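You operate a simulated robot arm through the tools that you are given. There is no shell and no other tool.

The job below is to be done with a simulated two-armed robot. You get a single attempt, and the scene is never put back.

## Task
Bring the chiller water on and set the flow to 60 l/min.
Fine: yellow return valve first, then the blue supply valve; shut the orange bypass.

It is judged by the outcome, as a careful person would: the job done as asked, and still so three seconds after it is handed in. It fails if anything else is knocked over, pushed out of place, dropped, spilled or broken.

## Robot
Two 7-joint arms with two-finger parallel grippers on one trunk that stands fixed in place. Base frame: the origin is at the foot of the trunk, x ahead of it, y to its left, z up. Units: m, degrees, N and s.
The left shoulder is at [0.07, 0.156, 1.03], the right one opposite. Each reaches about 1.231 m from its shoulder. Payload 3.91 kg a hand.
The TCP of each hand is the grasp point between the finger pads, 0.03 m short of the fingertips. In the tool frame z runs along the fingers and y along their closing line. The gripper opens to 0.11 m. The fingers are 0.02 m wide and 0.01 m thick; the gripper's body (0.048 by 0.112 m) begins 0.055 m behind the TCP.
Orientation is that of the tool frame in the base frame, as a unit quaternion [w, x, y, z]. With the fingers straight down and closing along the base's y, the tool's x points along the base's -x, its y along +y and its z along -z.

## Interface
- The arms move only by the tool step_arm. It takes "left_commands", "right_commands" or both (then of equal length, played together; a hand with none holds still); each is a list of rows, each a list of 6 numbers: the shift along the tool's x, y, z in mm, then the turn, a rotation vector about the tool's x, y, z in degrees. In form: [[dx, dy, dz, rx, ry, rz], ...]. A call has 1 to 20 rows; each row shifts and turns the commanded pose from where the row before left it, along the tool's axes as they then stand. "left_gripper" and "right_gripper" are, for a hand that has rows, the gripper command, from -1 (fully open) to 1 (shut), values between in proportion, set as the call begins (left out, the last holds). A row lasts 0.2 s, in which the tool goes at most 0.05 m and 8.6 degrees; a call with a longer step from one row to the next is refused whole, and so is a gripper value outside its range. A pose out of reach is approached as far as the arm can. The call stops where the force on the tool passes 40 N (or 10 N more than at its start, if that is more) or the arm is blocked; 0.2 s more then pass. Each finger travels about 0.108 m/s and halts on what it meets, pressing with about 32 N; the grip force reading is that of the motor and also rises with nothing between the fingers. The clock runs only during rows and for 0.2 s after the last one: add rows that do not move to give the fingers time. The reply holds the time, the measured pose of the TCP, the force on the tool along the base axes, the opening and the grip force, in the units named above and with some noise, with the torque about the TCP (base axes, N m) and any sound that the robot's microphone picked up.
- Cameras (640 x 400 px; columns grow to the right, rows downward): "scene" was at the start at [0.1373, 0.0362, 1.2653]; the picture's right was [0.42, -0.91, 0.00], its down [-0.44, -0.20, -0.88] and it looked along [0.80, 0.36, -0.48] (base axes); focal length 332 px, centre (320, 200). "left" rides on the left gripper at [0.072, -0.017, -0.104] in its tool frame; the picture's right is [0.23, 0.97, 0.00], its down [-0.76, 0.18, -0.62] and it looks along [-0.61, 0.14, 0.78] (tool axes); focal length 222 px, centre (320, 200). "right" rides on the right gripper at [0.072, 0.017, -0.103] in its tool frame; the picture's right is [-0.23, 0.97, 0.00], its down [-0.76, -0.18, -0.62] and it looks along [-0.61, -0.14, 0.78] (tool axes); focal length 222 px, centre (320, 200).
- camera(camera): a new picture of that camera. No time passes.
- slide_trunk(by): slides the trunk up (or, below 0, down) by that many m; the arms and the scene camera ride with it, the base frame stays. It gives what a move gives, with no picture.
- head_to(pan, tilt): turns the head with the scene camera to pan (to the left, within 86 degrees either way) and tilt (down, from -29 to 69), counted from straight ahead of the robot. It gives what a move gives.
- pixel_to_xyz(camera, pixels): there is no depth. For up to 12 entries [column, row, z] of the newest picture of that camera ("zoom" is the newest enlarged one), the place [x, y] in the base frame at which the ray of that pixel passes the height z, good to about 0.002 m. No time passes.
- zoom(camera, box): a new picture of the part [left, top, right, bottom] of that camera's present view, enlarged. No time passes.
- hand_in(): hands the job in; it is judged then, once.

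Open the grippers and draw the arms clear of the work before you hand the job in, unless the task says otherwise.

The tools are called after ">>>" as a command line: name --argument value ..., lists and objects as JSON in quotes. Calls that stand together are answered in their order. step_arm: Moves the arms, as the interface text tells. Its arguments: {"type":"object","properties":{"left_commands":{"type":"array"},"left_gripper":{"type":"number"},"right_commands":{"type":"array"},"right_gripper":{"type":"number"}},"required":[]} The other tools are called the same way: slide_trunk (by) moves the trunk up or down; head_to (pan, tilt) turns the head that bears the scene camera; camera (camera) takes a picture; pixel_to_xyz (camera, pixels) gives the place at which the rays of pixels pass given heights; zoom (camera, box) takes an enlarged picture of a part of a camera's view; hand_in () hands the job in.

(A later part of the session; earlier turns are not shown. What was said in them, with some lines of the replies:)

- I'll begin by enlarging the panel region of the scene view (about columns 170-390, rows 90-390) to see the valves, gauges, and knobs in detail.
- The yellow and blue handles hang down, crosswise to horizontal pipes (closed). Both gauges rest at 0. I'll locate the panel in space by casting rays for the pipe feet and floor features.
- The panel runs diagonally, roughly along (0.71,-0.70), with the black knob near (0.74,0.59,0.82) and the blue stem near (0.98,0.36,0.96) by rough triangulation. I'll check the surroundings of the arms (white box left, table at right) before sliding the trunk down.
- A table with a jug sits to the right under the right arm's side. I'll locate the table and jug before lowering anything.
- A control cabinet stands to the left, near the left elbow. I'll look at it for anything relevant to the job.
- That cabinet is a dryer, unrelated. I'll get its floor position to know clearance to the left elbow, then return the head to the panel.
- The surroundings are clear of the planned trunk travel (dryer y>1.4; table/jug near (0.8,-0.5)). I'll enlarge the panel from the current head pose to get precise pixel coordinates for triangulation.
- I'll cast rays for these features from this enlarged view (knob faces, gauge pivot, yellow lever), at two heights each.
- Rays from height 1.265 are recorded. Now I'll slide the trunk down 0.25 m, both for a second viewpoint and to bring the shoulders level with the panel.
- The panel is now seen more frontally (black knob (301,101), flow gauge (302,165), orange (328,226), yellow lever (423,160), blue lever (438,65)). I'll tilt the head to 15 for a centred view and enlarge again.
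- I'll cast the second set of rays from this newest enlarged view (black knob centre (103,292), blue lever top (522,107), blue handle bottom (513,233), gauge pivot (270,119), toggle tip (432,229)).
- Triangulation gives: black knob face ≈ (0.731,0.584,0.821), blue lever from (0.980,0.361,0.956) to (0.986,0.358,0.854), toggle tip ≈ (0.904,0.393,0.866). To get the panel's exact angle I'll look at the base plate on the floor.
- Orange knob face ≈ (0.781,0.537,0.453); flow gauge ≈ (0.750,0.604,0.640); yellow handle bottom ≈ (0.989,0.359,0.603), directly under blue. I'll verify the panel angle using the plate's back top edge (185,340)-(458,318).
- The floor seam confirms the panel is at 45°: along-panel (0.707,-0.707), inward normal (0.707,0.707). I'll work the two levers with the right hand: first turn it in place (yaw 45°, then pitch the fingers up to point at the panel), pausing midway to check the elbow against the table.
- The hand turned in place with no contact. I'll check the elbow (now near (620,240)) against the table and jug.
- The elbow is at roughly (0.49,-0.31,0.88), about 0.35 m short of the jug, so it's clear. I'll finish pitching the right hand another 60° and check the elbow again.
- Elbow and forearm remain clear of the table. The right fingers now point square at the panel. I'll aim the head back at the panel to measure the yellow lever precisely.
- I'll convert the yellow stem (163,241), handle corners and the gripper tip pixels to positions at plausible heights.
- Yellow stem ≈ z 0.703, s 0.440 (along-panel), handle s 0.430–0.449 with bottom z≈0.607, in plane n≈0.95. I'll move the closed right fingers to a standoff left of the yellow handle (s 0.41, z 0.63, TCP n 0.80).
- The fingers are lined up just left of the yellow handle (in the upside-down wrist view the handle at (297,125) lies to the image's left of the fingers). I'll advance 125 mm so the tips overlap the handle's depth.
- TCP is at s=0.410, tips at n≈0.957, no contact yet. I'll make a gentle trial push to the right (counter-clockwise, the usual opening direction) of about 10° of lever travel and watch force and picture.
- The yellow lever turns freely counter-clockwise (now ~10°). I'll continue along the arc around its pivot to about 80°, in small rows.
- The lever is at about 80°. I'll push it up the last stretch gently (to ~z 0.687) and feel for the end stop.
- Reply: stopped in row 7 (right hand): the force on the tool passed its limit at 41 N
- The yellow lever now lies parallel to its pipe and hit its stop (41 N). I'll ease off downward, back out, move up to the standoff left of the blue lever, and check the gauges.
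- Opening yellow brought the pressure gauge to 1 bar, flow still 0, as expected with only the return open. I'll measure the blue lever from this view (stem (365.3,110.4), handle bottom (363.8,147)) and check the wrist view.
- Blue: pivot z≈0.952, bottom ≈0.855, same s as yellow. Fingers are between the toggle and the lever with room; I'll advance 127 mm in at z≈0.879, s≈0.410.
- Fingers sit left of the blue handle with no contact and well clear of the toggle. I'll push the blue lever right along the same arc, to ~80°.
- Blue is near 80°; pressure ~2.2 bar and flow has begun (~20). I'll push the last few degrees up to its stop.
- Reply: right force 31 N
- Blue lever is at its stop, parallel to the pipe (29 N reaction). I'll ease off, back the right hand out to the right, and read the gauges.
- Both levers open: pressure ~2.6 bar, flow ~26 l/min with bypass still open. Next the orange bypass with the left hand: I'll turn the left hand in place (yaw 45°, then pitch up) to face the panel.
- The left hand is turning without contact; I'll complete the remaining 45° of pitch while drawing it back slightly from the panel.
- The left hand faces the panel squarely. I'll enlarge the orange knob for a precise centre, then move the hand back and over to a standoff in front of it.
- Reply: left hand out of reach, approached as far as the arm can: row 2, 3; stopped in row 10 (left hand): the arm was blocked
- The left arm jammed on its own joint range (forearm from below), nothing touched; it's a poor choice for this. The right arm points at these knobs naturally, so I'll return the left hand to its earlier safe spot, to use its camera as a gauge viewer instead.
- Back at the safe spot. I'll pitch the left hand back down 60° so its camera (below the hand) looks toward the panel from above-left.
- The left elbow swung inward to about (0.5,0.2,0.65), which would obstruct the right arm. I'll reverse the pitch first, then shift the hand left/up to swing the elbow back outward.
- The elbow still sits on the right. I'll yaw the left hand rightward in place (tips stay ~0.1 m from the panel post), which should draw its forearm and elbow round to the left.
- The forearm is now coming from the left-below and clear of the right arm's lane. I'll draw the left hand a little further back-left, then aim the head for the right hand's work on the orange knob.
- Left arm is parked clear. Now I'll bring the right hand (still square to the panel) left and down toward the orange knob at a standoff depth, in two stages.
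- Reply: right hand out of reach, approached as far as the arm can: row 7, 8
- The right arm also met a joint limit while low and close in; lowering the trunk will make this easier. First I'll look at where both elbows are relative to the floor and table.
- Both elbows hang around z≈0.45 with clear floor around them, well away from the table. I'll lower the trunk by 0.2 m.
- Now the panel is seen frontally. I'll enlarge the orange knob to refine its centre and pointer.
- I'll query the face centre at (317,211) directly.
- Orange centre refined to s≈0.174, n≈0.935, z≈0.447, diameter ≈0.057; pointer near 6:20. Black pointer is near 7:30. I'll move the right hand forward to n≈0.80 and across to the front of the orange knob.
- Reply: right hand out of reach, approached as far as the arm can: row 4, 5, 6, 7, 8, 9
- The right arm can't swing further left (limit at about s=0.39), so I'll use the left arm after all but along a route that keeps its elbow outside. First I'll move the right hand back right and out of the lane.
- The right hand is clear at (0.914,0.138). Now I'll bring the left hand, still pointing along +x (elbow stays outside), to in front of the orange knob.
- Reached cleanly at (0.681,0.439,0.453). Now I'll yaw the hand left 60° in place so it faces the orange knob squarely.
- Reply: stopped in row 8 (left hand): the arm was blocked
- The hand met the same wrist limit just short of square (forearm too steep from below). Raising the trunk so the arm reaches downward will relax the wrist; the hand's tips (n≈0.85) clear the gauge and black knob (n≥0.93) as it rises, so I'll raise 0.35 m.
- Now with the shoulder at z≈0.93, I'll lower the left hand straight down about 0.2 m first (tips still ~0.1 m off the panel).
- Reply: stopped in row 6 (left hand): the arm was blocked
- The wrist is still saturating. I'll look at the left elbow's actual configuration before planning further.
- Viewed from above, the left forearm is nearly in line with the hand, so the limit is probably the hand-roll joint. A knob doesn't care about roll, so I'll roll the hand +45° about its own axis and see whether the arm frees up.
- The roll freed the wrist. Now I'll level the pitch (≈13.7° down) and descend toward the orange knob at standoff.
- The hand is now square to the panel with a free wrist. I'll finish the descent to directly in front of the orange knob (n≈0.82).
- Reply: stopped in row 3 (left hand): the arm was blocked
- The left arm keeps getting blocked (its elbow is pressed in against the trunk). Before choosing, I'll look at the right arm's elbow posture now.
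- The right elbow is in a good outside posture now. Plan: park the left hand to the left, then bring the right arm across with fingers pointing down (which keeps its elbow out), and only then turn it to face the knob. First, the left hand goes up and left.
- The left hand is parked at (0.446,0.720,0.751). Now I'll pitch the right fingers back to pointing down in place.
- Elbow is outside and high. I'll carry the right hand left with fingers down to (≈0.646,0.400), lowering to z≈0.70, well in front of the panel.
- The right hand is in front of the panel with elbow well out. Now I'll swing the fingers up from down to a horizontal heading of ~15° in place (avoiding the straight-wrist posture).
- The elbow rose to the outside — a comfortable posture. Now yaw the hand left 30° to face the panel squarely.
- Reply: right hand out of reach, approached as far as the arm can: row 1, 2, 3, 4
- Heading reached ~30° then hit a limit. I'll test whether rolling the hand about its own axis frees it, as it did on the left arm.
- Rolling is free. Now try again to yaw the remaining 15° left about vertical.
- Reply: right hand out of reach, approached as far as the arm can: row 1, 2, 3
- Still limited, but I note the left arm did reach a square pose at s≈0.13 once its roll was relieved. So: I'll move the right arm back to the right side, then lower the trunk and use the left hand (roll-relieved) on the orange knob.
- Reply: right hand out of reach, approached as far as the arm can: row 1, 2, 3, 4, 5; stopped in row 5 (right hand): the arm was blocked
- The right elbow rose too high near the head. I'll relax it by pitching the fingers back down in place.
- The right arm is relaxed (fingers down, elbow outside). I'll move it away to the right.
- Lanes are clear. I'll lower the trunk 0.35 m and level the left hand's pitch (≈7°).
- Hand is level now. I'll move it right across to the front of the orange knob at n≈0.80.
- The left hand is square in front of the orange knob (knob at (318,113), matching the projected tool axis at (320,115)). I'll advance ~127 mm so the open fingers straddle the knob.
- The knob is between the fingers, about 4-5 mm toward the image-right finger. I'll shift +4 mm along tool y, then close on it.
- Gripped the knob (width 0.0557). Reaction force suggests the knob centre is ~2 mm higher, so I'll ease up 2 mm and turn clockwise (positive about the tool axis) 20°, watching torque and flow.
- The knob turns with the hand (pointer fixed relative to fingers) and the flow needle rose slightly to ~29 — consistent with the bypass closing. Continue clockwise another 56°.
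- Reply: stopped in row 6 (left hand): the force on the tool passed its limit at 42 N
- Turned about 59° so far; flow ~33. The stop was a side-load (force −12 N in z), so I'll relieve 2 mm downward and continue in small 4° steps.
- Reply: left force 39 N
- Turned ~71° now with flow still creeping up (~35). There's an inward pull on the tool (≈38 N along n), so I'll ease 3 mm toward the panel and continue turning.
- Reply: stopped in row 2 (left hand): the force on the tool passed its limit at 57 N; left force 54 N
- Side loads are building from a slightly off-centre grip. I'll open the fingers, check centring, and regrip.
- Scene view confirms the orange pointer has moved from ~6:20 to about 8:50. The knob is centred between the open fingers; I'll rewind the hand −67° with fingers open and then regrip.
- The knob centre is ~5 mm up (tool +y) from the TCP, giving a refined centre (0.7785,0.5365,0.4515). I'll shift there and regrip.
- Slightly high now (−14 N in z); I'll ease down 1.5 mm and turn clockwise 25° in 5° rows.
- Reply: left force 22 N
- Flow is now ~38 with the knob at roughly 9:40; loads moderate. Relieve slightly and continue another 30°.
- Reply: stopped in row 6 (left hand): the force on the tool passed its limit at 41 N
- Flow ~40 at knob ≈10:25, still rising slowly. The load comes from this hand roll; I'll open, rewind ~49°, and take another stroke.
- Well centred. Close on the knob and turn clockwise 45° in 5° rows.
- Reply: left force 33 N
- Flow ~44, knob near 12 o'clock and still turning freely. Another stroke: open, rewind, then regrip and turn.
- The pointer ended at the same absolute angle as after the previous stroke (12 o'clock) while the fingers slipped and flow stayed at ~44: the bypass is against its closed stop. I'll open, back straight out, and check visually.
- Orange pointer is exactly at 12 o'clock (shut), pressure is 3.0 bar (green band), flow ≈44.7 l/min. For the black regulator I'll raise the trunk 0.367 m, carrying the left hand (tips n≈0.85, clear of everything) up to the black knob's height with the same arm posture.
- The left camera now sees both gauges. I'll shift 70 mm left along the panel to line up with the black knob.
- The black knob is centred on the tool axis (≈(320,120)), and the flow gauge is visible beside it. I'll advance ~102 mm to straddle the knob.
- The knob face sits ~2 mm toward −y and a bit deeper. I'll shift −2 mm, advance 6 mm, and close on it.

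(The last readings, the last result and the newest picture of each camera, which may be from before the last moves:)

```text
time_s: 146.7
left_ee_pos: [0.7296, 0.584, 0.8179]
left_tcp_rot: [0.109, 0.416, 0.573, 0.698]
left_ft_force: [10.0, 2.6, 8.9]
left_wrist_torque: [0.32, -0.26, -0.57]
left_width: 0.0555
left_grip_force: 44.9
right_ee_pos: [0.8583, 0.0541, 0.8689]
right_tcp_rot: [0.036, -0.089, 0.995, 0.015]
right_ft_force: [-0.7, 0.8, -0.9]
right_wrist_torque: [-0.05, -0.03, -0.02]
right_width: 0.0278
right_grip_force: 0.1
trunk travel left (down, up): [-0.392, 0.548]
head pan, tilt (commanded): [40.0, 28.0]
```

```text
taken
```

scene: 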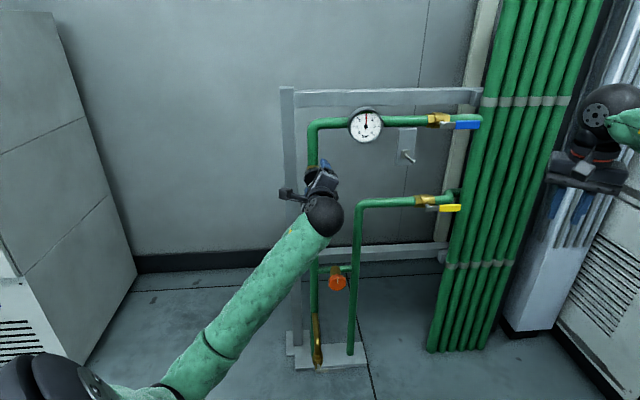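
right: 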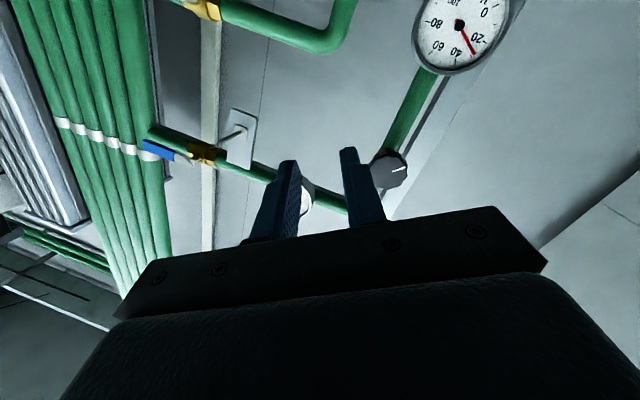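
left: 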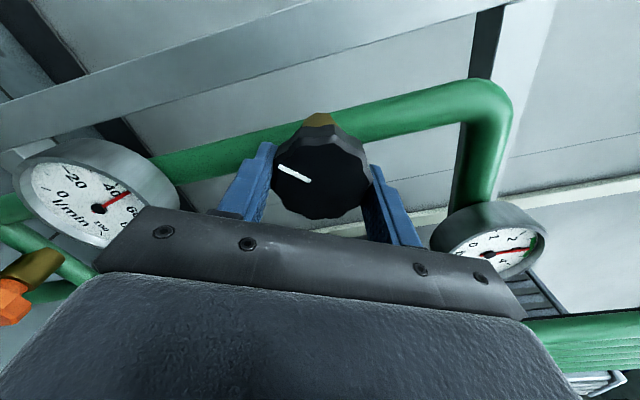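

Gripped the black knob (width 0.0555), flow gauge visible at (100,205). I'll turn counter-clockwise 20° and see how flow responds.

>>> step_arm --left_commands '[[0, 1, 0.5, 0, 0, 0], [0, 0, 0, 0, 0, -5], [0, 0, 0, 0, 0, -5], [0, 0, 0, 0, 0, -5], [0, 0, 0, 0, 0, -5], [0, 0, 0, 0, 0, 0], [0, 0, 0, 0, 0, 0]]' --left_gripper 1

>>> camera --camera "left"

>>> camera --camera "scene"

```text
time_s: 148.3
left_ee_pos: [0.7295, 0.584, 0.8192]
left_tcp_rot: [0.23, 0.31, 0.636, 0.668]
left_ft_force: [-29.1, -20.9, -0.7]
left_wrist_torque: [0.35, -0.34, -0.37]
left_width: 0.0557
left_grip_force: 44.9
right_ee_pos: [0.857, 0.053, 0.869]
right_tcp_rot: [0.038, -0.09, 0.995, 0.017]
right_ft_force: [0.6, -0.7, -0.6]
right_wrist_torque: [-0.02, -0.03, -0.01]
right_width: 0.0277
right_grip_force: 0.1
trunk travel left (down, up): [-0.392, 0.548]
head pan, tilt (commanded): [40.0, 28.0]
```

```text
taken
```

left: 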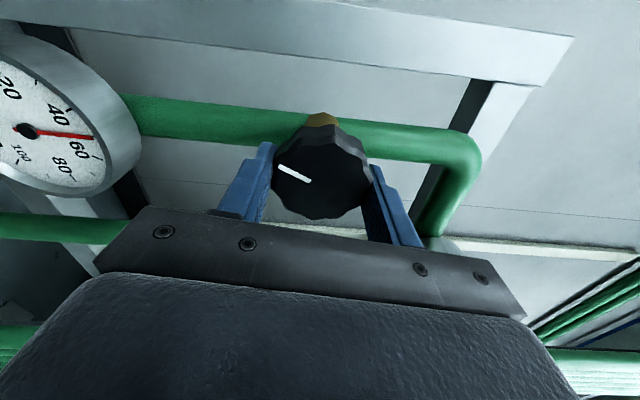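

```text
taken
```

scene: 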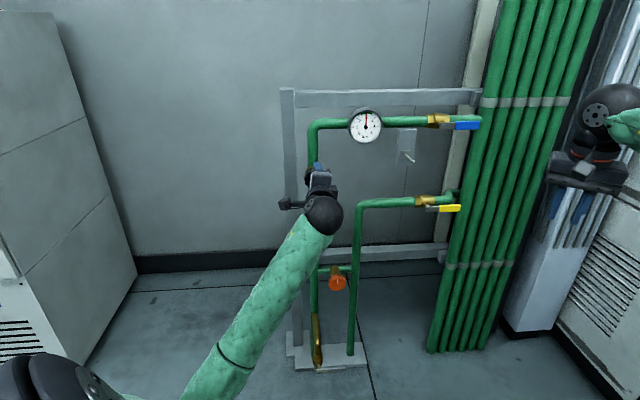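

The flow has risen to somewhere in the 50s. I'll enlarge the gauge in the left camera to read it.

>>> zoom --camera "left" --box '[0, 20, 160, 220]'

```text
2.00 times, centred on (80, 120) of left
```

zoom: 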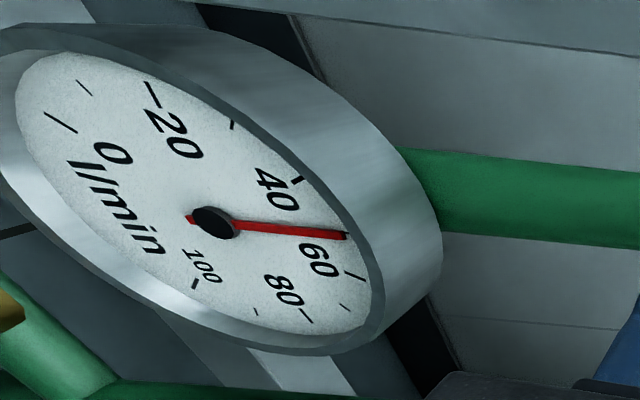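

Needle sits right at the 50 tick (≈50–51): about 0.31 l/min per degree. I'll relieve the inward push and turn a further 25° counter-clockwise.

>>> step_arm --left_commands '[[0, 0, -1.5, 0, 0, 0], [0, 0, 0, 0, 0, -5], [0, 0, 0, 0, 0, -5], [0, 0, 0, 0, 0, -5], [0, 0, 0, 0, 0, -5], [0, 0, 0, 0, 0, -5], [0, 0, 0, 0, 0, 0], [0, 0, 0, 0, 0, 0]]' --left_gripper 1

>>> camera --camera "left"

>>> zoom --camera "scene" --box '[260, 90, 420, 290]'

```text
time_s: 149.6
left_ee_pos: [0.7301, 0.5841, 0.8209]
left_tcp_rot: [0.347, 0.19, 0.68, 0.618]
left_ft_force: [4.2, 5.1, 13.7]
left_wrist_torque: [-0.55, 0.65, 0.23]
left_width: 0.0556
left_grip_force: 45.5
right_ee_pos: [0.8566, 0.053, 0.8671]
right_tcp_rot: [0.037, -0.092, 0.995, 0.016]
right_ft_force: [0.4, 0.0, -0.9]
right_wrist_torque: [-0.02, -0.01, -0.01]
right_width: 0.0274
right_grip_force: 0.1
trunk travel left (down, up): [-0.392, 0.548]
head pan, tilt (commanded): [40.0, 28.0]
stopped in row 6 (left hand): the force on the tool passed its limit at 48 N (the readings are from after the stop); the commanded pose is now the measured one
```

```text
taken
```

left: 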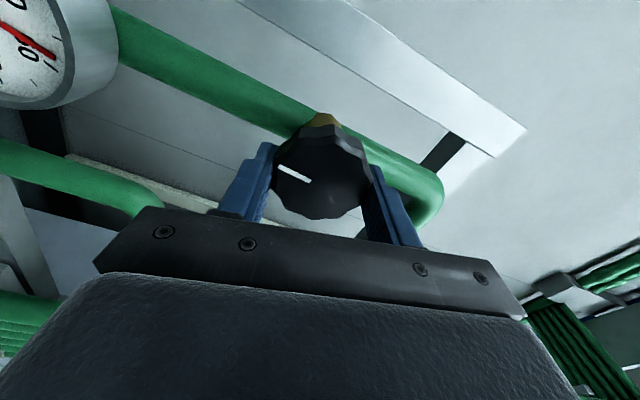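

```text
2.00 times, centred on (340, 190) of scene
```

zoom: 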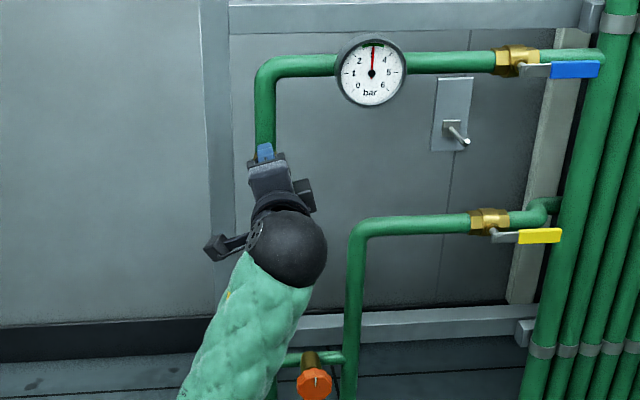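

>>> zoom --camera "left" --box '[0, 0, 120, 120]'

```text
3.33 times, centred on (60, 60) of left
```

zoom: 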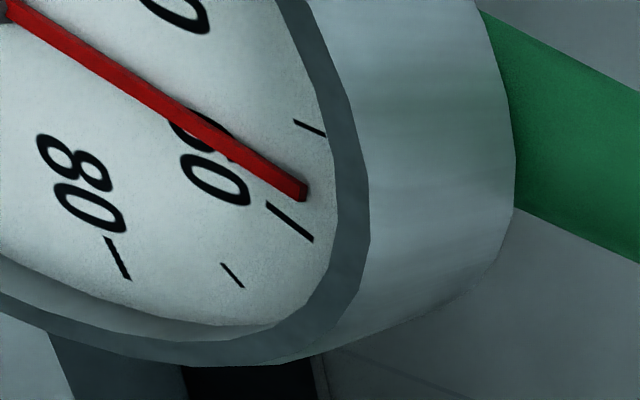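

Needle reads about 57 (just short of the 60 tick). After relieving the upward load, I'll turn 8° more counter-clockwise.

>>> step_arm --left_commands '[[0, 1, 0.5, 0, 0, 0], [0, 0, 0, 0, 0, -4], [0, 0, 0, 0, 0, -4], [0, 0, 0, 0, 0, 0], [0, 0, 0, 0, 0, 0]]' --left_gripper 1

>>> camera --camera "left"

>>> zoom --camera "left" --box '[0, 0, 120, 120]'

```text
time_s: 150.8
left_ee_pos: [0.7289, 0.5848, 0.8216]
left_tcp_rot: [0.388, 0.141, 0.693, 0.591]
left_ft_force: [-14.2, -4.6, 6.0]
left_wrist_torque: [-0.6, 0.65, 0.01]
left_width: 0.0555
left_grip_force: 45.4
right_ee_pos: [0.8576, 0.054, 0.8694]
right_tcp_rot: [0.038, -0.09, 0.995, 0.016]
right_ft_force: [0.3, -0.3, 0.2]
right_wrist_torque: [0.02, 0.0, 0.0]
right_width: 0.0274
right_grip_force: 0.0
trunk travel left (down, up): [-0.392, 0.548]
head pan, tilt (commanded): [40.0, 28.0]
```

```text
taken
```

left: 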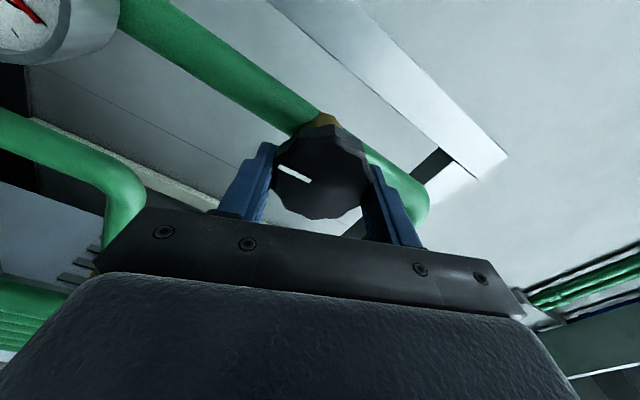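

```text
3.33 times, centred on (60, 60) of left
```

zoom: 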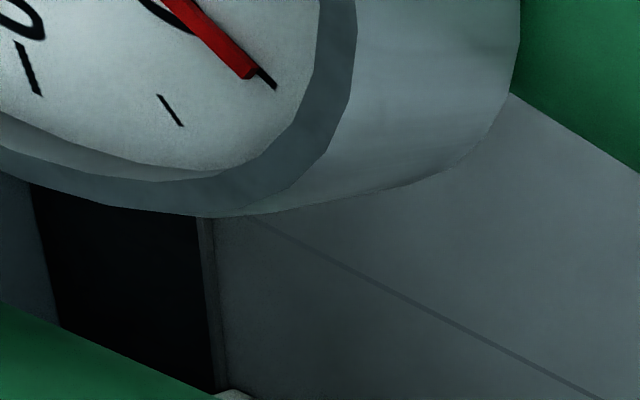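

The needle now overlies the 60 tick (oblique view). I'll release, back straight out and slide left to read the gauge front-on with the scene camera.

>>> step_arm --left_commands '[[0, 0, 0, 0, 0, 0], [0, 0, 0, 0, 0, 0], [0, 0, -30, 0, 0, 0], [0, 0, -35, 0, 0, 0], [0, 0, -35, 0, 0, 0], [0, 0, 0, 0, 0, 0]]' --left_gripper -0.5

>>> camera --camera "left"

>>> camera --camera "scene"

```text
time_s: 152.2
left_ee_pos: [0.6579, 0.5145, 0.8194]
left_tcp_rot: [0.388, 0.141, 0.693, 0.591]
left_ft_force: [-0.6, 0.1, -0.4]
left_wrist_torque: [0.02, 0.02, 0.0]
left_width: 0.0825
left_grip_force: 0.0
right_ee_pos: [0.8583, 0.053, 0.8678]
right_tcp_rot: [0.038, -0.091, 0.995, 0.016]
right_ft_force: [-0.1, 0.4, 0.1]
right_wrist_torque: [-0.03, 0.02, 0.01]
right_width: 0.0273
right_grip_force: 0.0
trunk travel left (down, up): [-0.392, 0.548]
head pan, tilt (commanded): [40.0, 28.0]
```

```text
taken
```

left: 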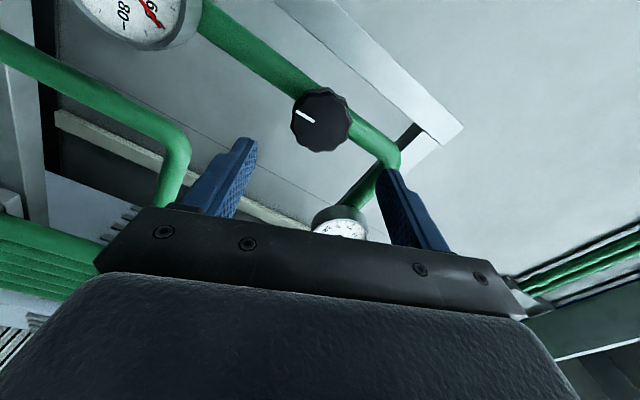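

```text
taken
```

scene: 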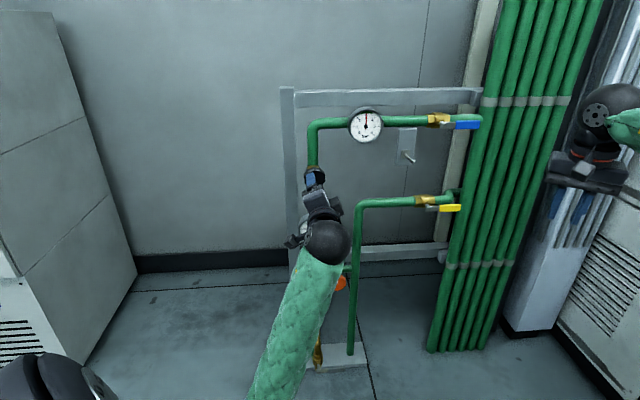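

I'll slide the left hand 150 mm left along the panel to clear the scene camera's line to the flow gauge.

>>> step_arm --left_commands '[[34.8, 13.9, 0, 0, 0, 0], [34.8, 13.9, 0, 0, 0, 0], [34.8, 13.9, 0, 0, 0, 0], [34.8, 13.9, 0, 0, 0, 0], [0, 0, 0, 0, 0, 0]]' --left_gripper -0.5

>>> camera --camera "scene"

>>> zoom --camera "scene" --box '[280, 195, 350, 265]'

```text
time_s: 153.3
left_ee_pos: [0.5527, 0.6202, 0.8199]
left_tcp_rot: [0.388, 0.141, 0.693, 0.591]
left_ft_force: [0.5, 0.4, 0.3]
left_wrist_torque: [-0.02, 0.02, -0.01]
left_width: 0.0823
left_grip_force: 0.2
right_ee_pos: [0.8578, 0.0538, 0.8678]
right_tcp_rot: [0.037, -0.09, 0.995, 0.016]
right_ft_force: [-0.3, -0.3, -0.3]
right_wrist_torque: [0.01, 0.0, 0.0]
right_width: 0.0274
right_grip_force: 0.0
trunk travel left (down, up): [-0.392, 0.548]
head pan, tilt (commanded): [40.0, 28.0]
```

```text
taken
```

scene: 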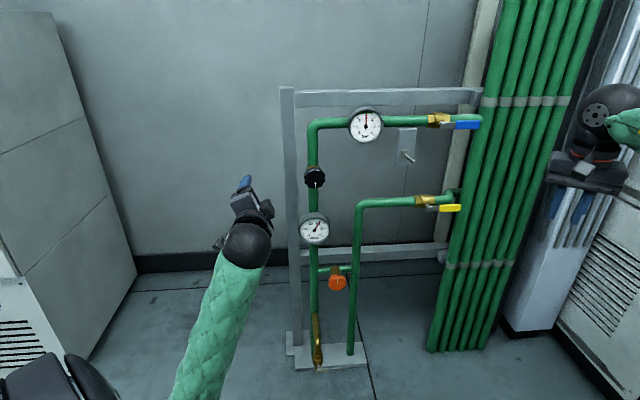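

```text
5.71 times, centred on (315, 230) of scene
```

zoom: 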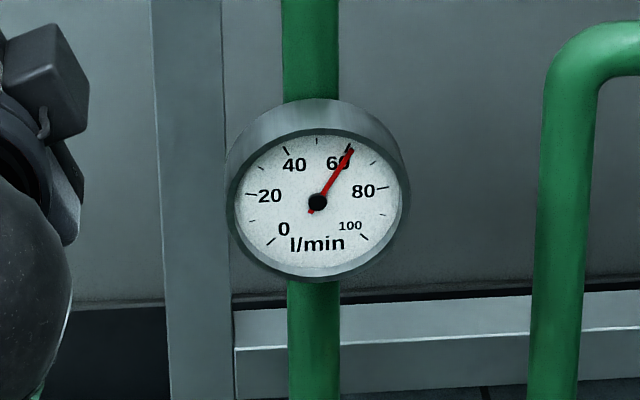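

The needle lies at the 60 tick. I'll enlarge further for precision.

>>> zoom --camera "scene" --box '[302, 212, 332, 232]'

>>> zoom --camera "scene" --box '[298, 208, 334, 248]'

```text
16.00 times, centred on (317, 222) of scene
```

zoom: 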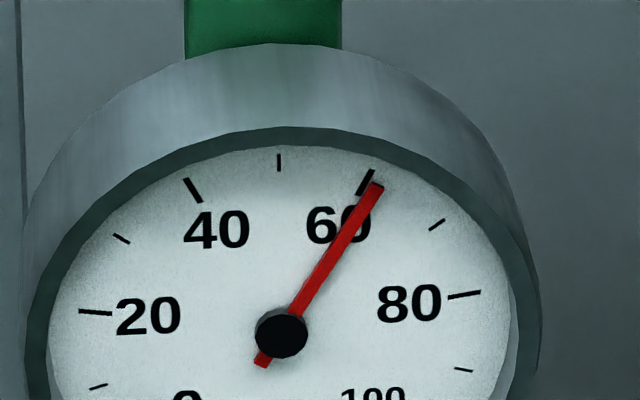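

```text
10.00 times, centred on (316, 228) of scene
```

zoom: 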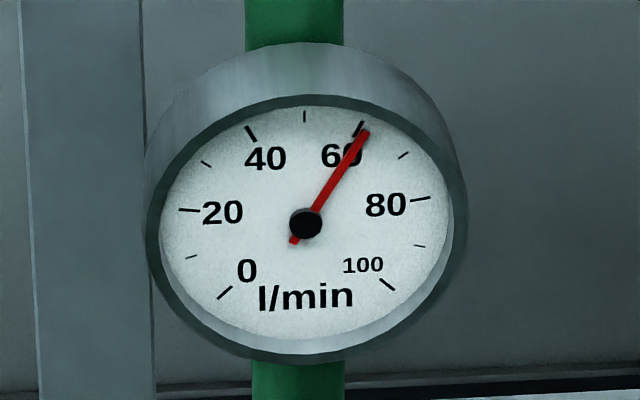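

From this elevated view the needle reads about 61 l/min (with parallax). For an accurate reading I'll lower the trunk so the camera looks at the gauge nearly square (the left hand, at s≈−0.05, clears everything on the way).

>>> slide_trunk --by -0.367

>>> head_to --pan 42 --tilt 10

>>> camera --camera "scene"

```text
time_s: 156.9
left_ee_pos: [0.553, 0.6188, 0.4552]
left_tcp_rot: [0.388, 0.142, 0.693, 0.591]
left_ft_force: [0.7, 0.3, 0.1]
left_wrist_torque: [0.03, 0.01, 0.01]
left_width: 0.0825
left_grip_force: 0.0
right_ee_pos: [0.8576, 0.0519, 0.5012]
right_tcp_rot: [0.037, -0.09, 0.995, 0.016]
right_ft_force: [0.0, 0.2, 0.8]
right_wrist_torque: [-0.01, -0.02, 0.01]
right_width: 0.0274
right_grip_force: 0.1
trunk travel left (down, up): [-0.025, 0.915]
head pan, tilt (commanded): [40.0, 28.0]
```

```text
time_s: 157.7
left_ee_pos: [0.553, 0.6188, 0.4557]
left_tcp_rot: [0.388, 0.141, 0.692, 0.592]
left_ft_force: [0.8, -0.3, -0.3]
left_wrist_torque: [-0.03, -0.02, -0.02]
left_width: 0.0826
left_grip_force: 0.1
right_ee_pos: [0.858, 0.0528, 0.5011]
right_tcp_rot: [0.038, -0.09, 0.995, 0.017]
right_ft_force: [-0.1, -0.5, 0.1]
right_wrist_torque: [0.03, -0.05, 0.0]
right_width: 0.0277
right_grip_force: 0.1
trunk travel left (down, up): [-0.025, 0.915]
head pan, tilt (commanded): [42.0, 10.0]
```

```text
taken
```

scene: 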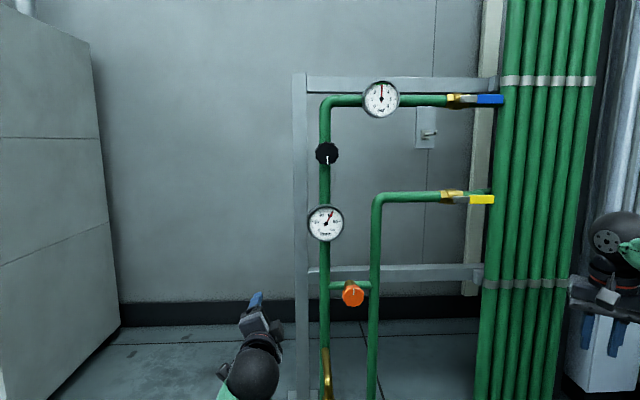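

Now a frontal close-up of the flow gauge at (326,223).

>>> zoom --camera "scene" --box '[306, 203, 346, 243]'

>>> zoom --camera "scene" --box '[306, 140, 346, 165]'

>>> zoom --camera "scene" --box '[300, 70, 520, 210]'

```text
10.00 times, centred on (326, 223) of scene
```

zoom: 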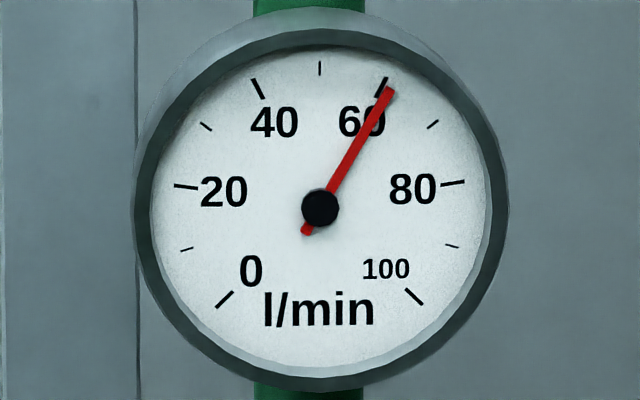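

```text
16.00 times, centred on (326, 152) of scene
```

zoom: 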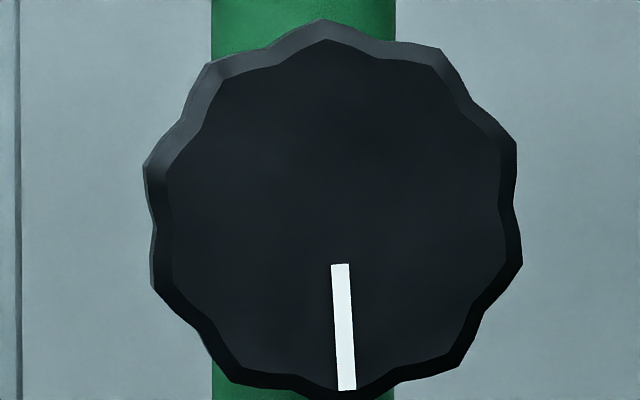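

```text
2.86 times, centred on (410, 140) of scene
```

zoom: 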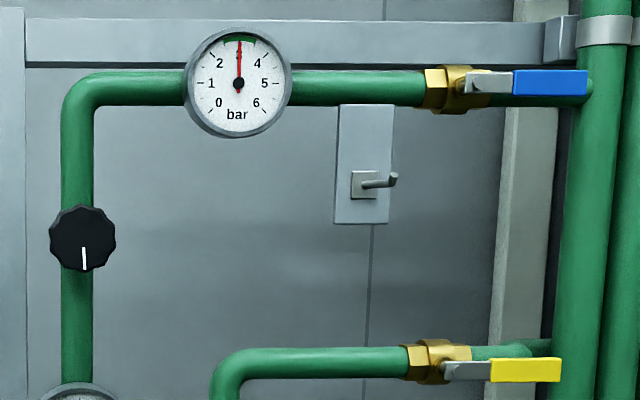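

Frontal reading: needle ≈31° vs the 60 tick at ≈28° → about 61.3 l/min, and the pointer sits ~4° past 6 o'clock (flow ≈ angle/3). I'll trim 4° clockwise: raise the trunk again and return the hand to the knob.

>>> slide_trunk --by 0.367

>>> step_arm --left_commands '[[-34.8, -13.9, 0, 0, 0, 0], [-34.8, -13.9, 0, 0, 0, 0], [-34.8, -13.9, 0, 0, 0, 0], [-34.8, -13.9, 0, 0, 0, 0], [0, 0, 0, 0, 0, 0], [0, 0, 0, 0, 0, 0]]' --left_gripper -0.5

>>> camera --camera "left"

```text
time_s: 161.3
left_ee_pos: [0.5526, 0.6194, 0.8196]
left_tcp_rot: [0.387, 0.142, 0.693, 0.592]
left_ft_force: [-0.1, -0.2, 0.1]
left_wrist_torque: [0.01, 0.01, 0.04]
left_width: 0.0822
left_grip_force: 0.0
right_ee_pos: [0.8586, 0.0522, 0.8684]
right_tcp_rot: [0.037, -0.09, 0.995, 0.015]
right_ft_force: [0.0, -0.5, 0.4]
right_wrist_torque: [-0.02, -0.03, 0.03]
right_width: 0.0275
right_grip_force: 0.1
trunk travel left (down, up): [-0.392, 0.548]
head pan, tilt (commanded): [42.0, 10.0]
```

```text
time_s: 162.7
left_ee_pos: [0.6563, 0.5121, 0.8219]
left_tcp_rot: [0.388, 0.141, 0.692, 0.592]
left_ft_force: [-0.3, 0.2, -0.5]
left_wrist_torque: [-0.01, -0.01, 0.0]
left_width: 0.0824
left_grip_force: 0.1
right_ee_pos: [0.8579, 0.0518, 0.8677]
right_tcp_rot: [0.037, -0.091, 0.995, 0.015]
right_ft_force: [0.2, 0.7, 0.0]
right_wrist_torque: [0.0, 0.0, -0.01]
right_width: 0.0277
right_grip_force: 0.1
trunk travel left (down, up): [-0.392, 0.548]
head pan, tilt (commanded): [42.0, 10.0]
```

```text
taken
```

left: 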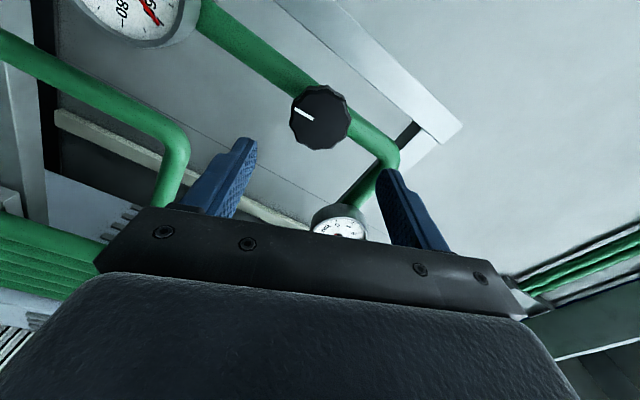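

Knob is centred at (320,119) again. Advance 100 mm and close on it without turning.

>>> step_arm --left_commands '[[0, 0, 25, 0, 0, 0], [0, 0, 25, 0, 0, 0], [0, 0, 25, 0, 0, 0], [0, 0, 15, 0, 0, 0], [0, 0, 11, 0, 0, 0], [0, 0, 0, 0, 0, 0]]' --left_gripper -0.5

>>> step_arm --left_commands '[[0, 0, 0, 0, 0, 0], [0, 0, 0, 0, 0, 0], [0, 0, 0, 0, 0, 0]]' --left_gripper 1

>>> camera --camera "left"

>>> zoom --camera "left" --box '[0, 0, 120, 120]'

```text
time_s: 164.1
left_ee_pos: [0.7299, 0.5855, 0.8199]
left_tcp_rot: [0.388, 0.142, 0.692, 0.591]
left_ft_force: [0.1, -0.3, -0.5]
left_wrist_torque: [-0.03, 0.03, 0.0]
left_width: 0.0825
left_grip_force: 0.0
right_ee_pos: [0.8582, 0.0543, 0.8674]
right_tcp_rot: [0.038, -0.09, 0.995, 0.016]
right_ft_force: [0.1, 0.7, 0.0]
right_wrist_torque: [-0.02, -0.05, -0.01]
right_width: 0.0276
right_grip_force: 0.1
trunk travel left (down, up): [-0.392, 0.548]
head pan, tilt (commanded): [42.0, 10.0]
```

```text
time_s: 164.9
left_ee_pos: [0.7301, 0.585, 0.821]
left_tcp_rot: [0.388, 0.142, 0.693, 0.591]
left_ft_force: [4.6, 3.1, 4.2]
left_wrist_torque: [-0.35, 0.36, -0.2]
left_width: 0.0557
left_grip_force: 45.2
right_ee_pos: [0.8576, 0.0535, 0.8677]
right_tcp_rot: [0.037, -0.09, 0.995, 0.015]
right_ft_force: [0.3, 0.6, 0.7]
right_wrist_torque: [0.0, 0.0, 0.0]
right_width: 0.0275
right_grip_force: 0.0
trunk travel left (down, up): [-0.392, 0.548]
head pan, tilt (commanded): [42.0, 10.0]
```

```text
taken
```

left: 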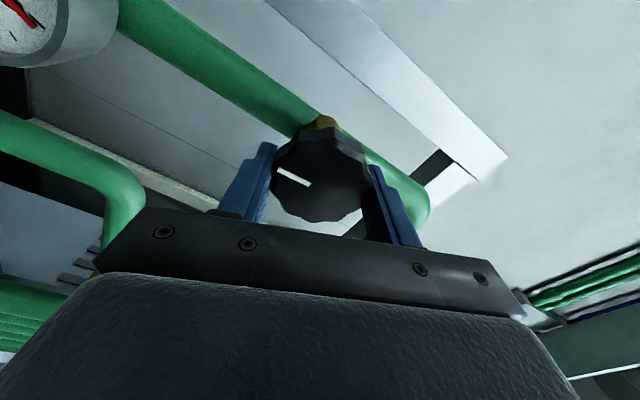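

```text
3.33 times, centred on (60, 60) of left
```

zoom: 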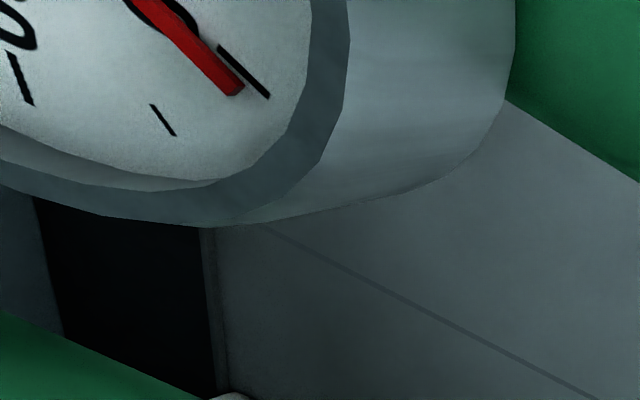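

Gripped; needle just past the 60 tick in this view, consistent with ~61.5. I'll turn 4.5° clockwise and wait for the gauge to settle.

>>> step_arm --left_commands '[[0, 0, 0, 0, 0, 2.5], [0, 0, 0, 0, 0, 2], [0, 0, 0, 0, 0, 0], [0, 0, 0, 0, 0, 0], [0, 0, 0, 0, 0, 0], [0, 0, 0, 0, 0, 0]]' --left_gripper 1

>>> zoom --camera "left" --box '[0, 0, 120, 120]'

```text
time_s: 166.3
left_ee_pos: [0.7299, 0.5848, 0.8206]
left_tcp_rot: [0.366, 0.168, 0.686, 0.606]
left_ft_force: [13.5, 2.3, 7.4]
left_wrist_torque: [-0.74, 0.76, 0.02]
left_width: 0.0553
left_grip_force: 44.5
right_ee_pos: [0.8583, 0.0539, 0.8668]
right_tcp_rot: [0.037, -0.092, 0.995, 0.016]
right_ft_force: [0.3, -1.3, -0.3]
right_wrist_torque: [-0.02, 0.02, 0.0]
right_width: 0.0277
right_grip_force: 0.0
trunk travel left (down, up): [-0.392, 0.548]
head pan, tilt (commanded): [42.0, 10.0]
stopped in row 6 (left hand): the force on the tool passed its limit at 40 N (the readings are from after the stop); the commanded pose is now the measured one
```

```text
3.33 times, centred on (60, 60) of left
```

zoom: 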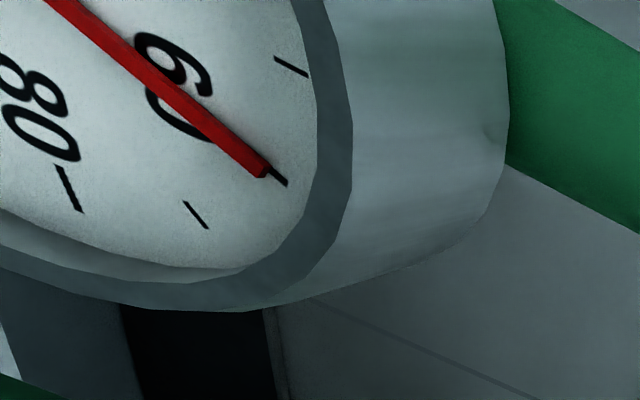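

The needle now overlies the 60 tick. I'll release, back out, slide left, and recheck with the trunk lowered for a frontal reading.

>>> step_arm --left_commands '[[0, 0, 0, 0, 0, 0], [0, 0, 0, 0, 0, 0], [0, 0, -30, 0, 0, 0], [0, 0, -35, 0, 0, 0], [0, 0, -35, 0, 0, 0], [33, 18, 0, 0, 0, 0], [33, 18, 0, 0, 0, 0], [33, 18, 0, 0, 0, 0], [33, 18, 0, 0, 0, 0], [0, 0, 0, 0, 0, 0]]' --left_gripper -0.5

>>> slide_trunk --by -0.367

>>> camera --camera "scene"

>>> zoom --camera "scene" --box '[306, 203, 346, 243]'

>>> zoom --camera "scene" --box '[306, 140, 346, 165]'

```text
time_s: 168.5
left_ee_pos: [0.5545, 0.6179, 0.8493]
left_tcp_rot: [0.365, 0.167, 0.686, 0.607]
left_ft_force: [-0.5, 0.8, -1.1]
left_wrist_torque: [0.03, 0.02, 0.0]
left_width: 0.0824
left_grip_force: 0.1
right_ee_pos: [0.8577, 0.0527, 0.8674]
right_tcp_rot: [0.037, -0.09, 0.995, 0.016]
right_ft_force: [-1.0, 0.3, -0.3]
right_wrist_torque: [-0.01, -0.02, -0.03]
right_width: 0.0278
right_grip_force: 0.1
trunk travel left (down, up): [-0.392, 0.548]
head pan, tilt (commanded): [42.0, 10.0]
```

```text
time_s: 172.1
left_ee_pos: [0.553, 0.6165, 0.4816]
left_tcp_rot: [0.364, 0.168, 0.686, 0.607]
left_ft_force: [-0.2, 0.2, -0.6]
left_wrist_torque: [0.01, -0.02, -0.02]
left_width: 0.0825
left_grip_force: 0.1
right_ee_pos: [0.8574, 0.0525, 0.5015]
right_tcp_rot: [0.037, -0.09, 0.995, 0.016]
right_ft_force: [0.2, -0.3, 0.2]
right_wrist_torque: [-0.01, -0.01, -0.04]
right_width: 0.0275
right_grip_force: 0.0
trunk travel left (down, up): [-0.025, 0.915]
head pan, tilt (commanded): [42.0, 10.0]
```

```text
taken
```

scene: 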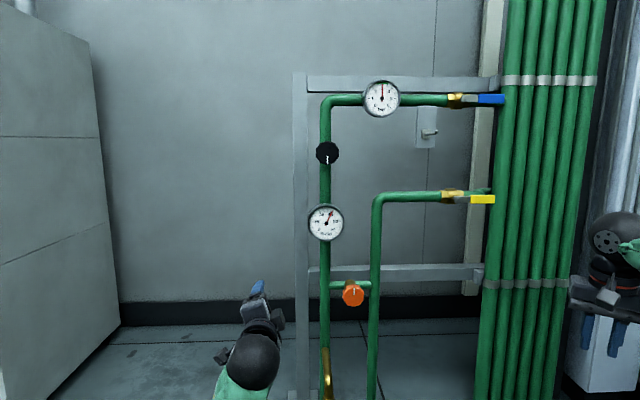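

```text
10.00 times, centred on (326, 223) of scene
```

zoom: 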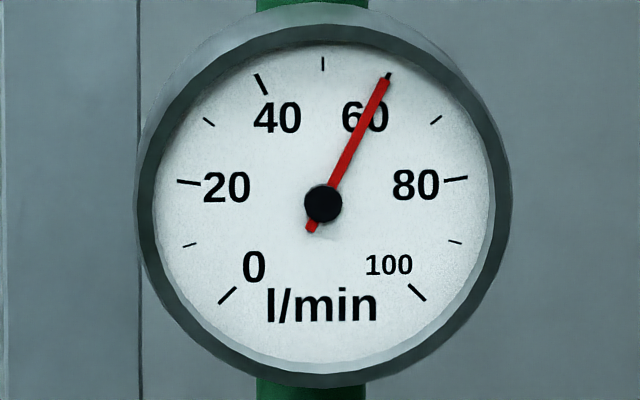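

```text
16.00 times, centred on (326, 152) of scene
```

zoom: 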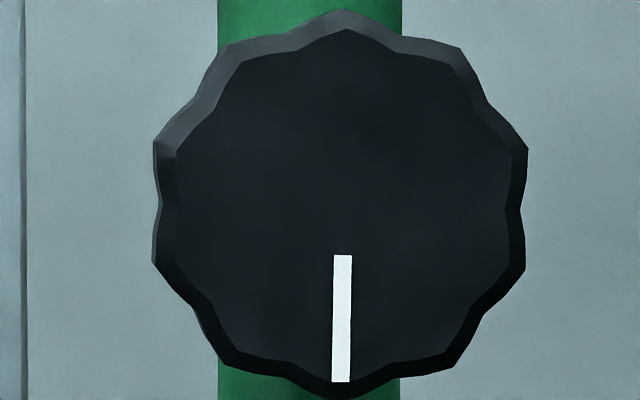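

Flow now reads 60 l/min squarely (needle on the 60 tick, pointer straight down), pressure 3.0 bar in the green band. I'll open both grippers and draw the left hand further clear of the panel.

>>> step_arm --left_commands '[[35.5, 11, -8, 0, 0, 0], [35.5, 11, -8, 0, 0, 0], [35.5, 11, -8, 0, 0, 0], [35.5, 11, -8, 0, 0, 0], [0, 0, 0, 0, 0, 0], [0, 0, 0, 0, 0, 0]]' --right_commands '[[0, 0, 0, 0, 0, 0], [0, 0, 0, 0, 0, 0], [0, 0, 0, 0, 0, 0], [0, 0, 0, 0, 0, 0], [0, 0, 0, 0, 0, 0], [0, 0, 0, 0, 0, 0]]' --left_gripper -1 --right_gripper -1

>>> camera --camera "scene"

>>> zoom --camera "scene" --box '[300, 70, 520, 210]'

>>> zoom --camera "scene" --box '[290, 195, 400, 325]'

```text
time_s: 173.5
left_ee_pos: [0.4261, 0.7004, 0.4836]
left_tcp_rot: [0.365, 0.168, 0.686, 0.606]
left_ft_force: [-0.8, 0.5, -0.1]
left_wrist_torque: [-0.02, -0.02, -0.01]
left_width: 0.1101
left_grip_force: 0.1
right_ee_pos: [0.8576, 0.0543, 0.5017]
right_tcp_rot: [0.037, -0.09, 0.995, 0.016]
right_ft_force: [-0.6, -1.0, 0.4]
right_wrist_torque: [-0.01, -0.01, 0.03]
right_width: 0.1099
right_grip_force: 0.0
trunk travel left (down, up): [-0.025, 0.915]
head pan, tilt (commanded): [42.0, 10.0]
```

```text
taken
```

scene: 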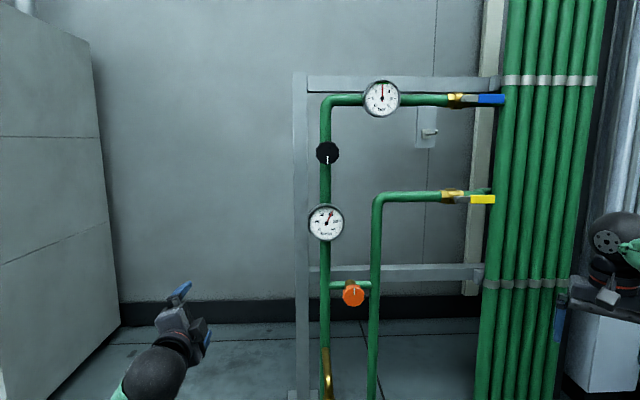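

```text
2.86 times, centred on (410, 140) of scene
```

zoom: 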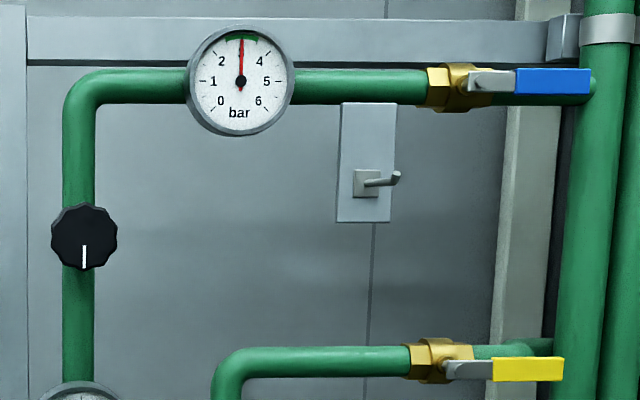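

```text
3.08 times, centred on (345, 260) of scene
```

zoom: 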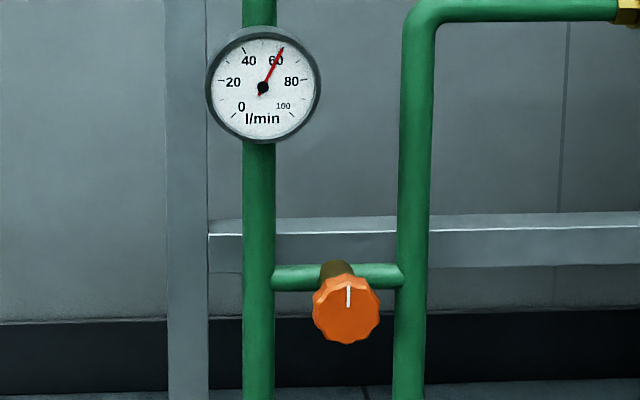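

Everything reads right: both levers parallel to their pipes, bypass pointer at 12 (shut), 60 l/min, 3 bar. One last look at the drain valve and the table/jug to confirm nothing was disturbed.

>>> head_to --pan 38 --tilt 35

>>> camera --camera "scene"

>>> head_to --pan -30 --tilt 15

>>> camera --camera "scene"

```text
time_s: 174.4
left_ee_pos: [0.4281, 0.6992, 0.4845]
left_tcp_rot: [0.364, 0.168, 0.687, 0.606]
left_ft_force: [-0.5, -0.3, -1.0]
left_wrist_torque: [-0.03, -0.02, -0.02]
left_width: 0.1101
left_grip_force: 0.0
right_ee_pos: [0.8574, 0.0536, 0.5005]
right_tcp_rot: [0.037, -0.09, 0.995, 0.016]
right_ft_force: [-0.5, -0.5, -0.6]
right_wrist_torque: [0.03, 0.03, -0.03]
right_width: 0.1102
right_grip_force: 0.1
trunk travel left (down, up): [-0.025, 0.915]
head pan, tilt (commanded): [38.0, 35.0]
```

```text
taken
```

scene: 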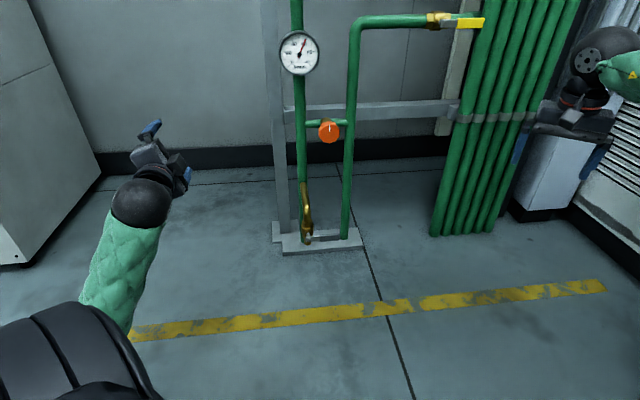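

```text
time_s: 175.8
left_ee_pos: [0.4276, 0.6995, 0.4824]
left_tcp_rot: [0.365, 0.167, 0.686, 0.607]
left_ft_force: [0.0, 0.2, -0.6]
left_wrist_torque: [0.0, -0.03, -0.03]
left_width: 0.11
left_grip_force: 0.0
right_ee_pos: [0.8579, 0.0534, 0.5011]
right_tcp_rot: [0.038, -0.09, 0.995, 0.016]
right_ft_force: [0.2, 0.0, 0.1]
right_wrist_torque: [-0.02, -0.01, -0.03]
right_width: 0.1101
right_grip_force: 0.1
trunk travel left (down, up): [-0.025, 0.915]
head pan, tilt (commanded): [-30.0, 15.0]
```

```text
taken
```

scene: 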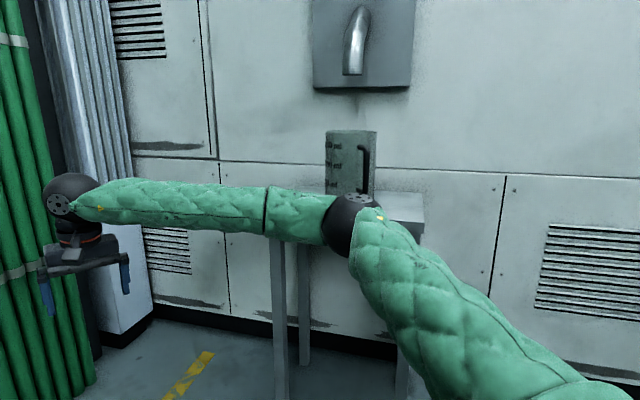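

The drain is untouched and dry, the jug still stands on its table, both grippers are open and the arms are clear of the panel. I'm handing in.

>>> hand_in

```text
The job is handed in.
```

The chiller water is on and the flow reads 60 l/min, with the pressure at 3 bar, inside the gauge's green band.

- **Yellow return valve:** opened first, turned to its stop so the lever lies along the pipe.
- **Blue supply valve:** opened second, also turned to its stop along the pipe.
- **Orange bypass:** shut. It turned clockwise until it would go no further, with the pointer straight up.
- **Black flow knob:** used to set the flow after the bypass was shut. It first read about 61 l/min, so I turned it back slightly. In the last close-up, seen nearly square-on, the needle sits on the 60 mark.

I did not touch the drain valve or the small lever on the wall plate. In the last pictures nothing was knocked over, spilled or moved. Both grippers are open and the arms are clear of the panel.
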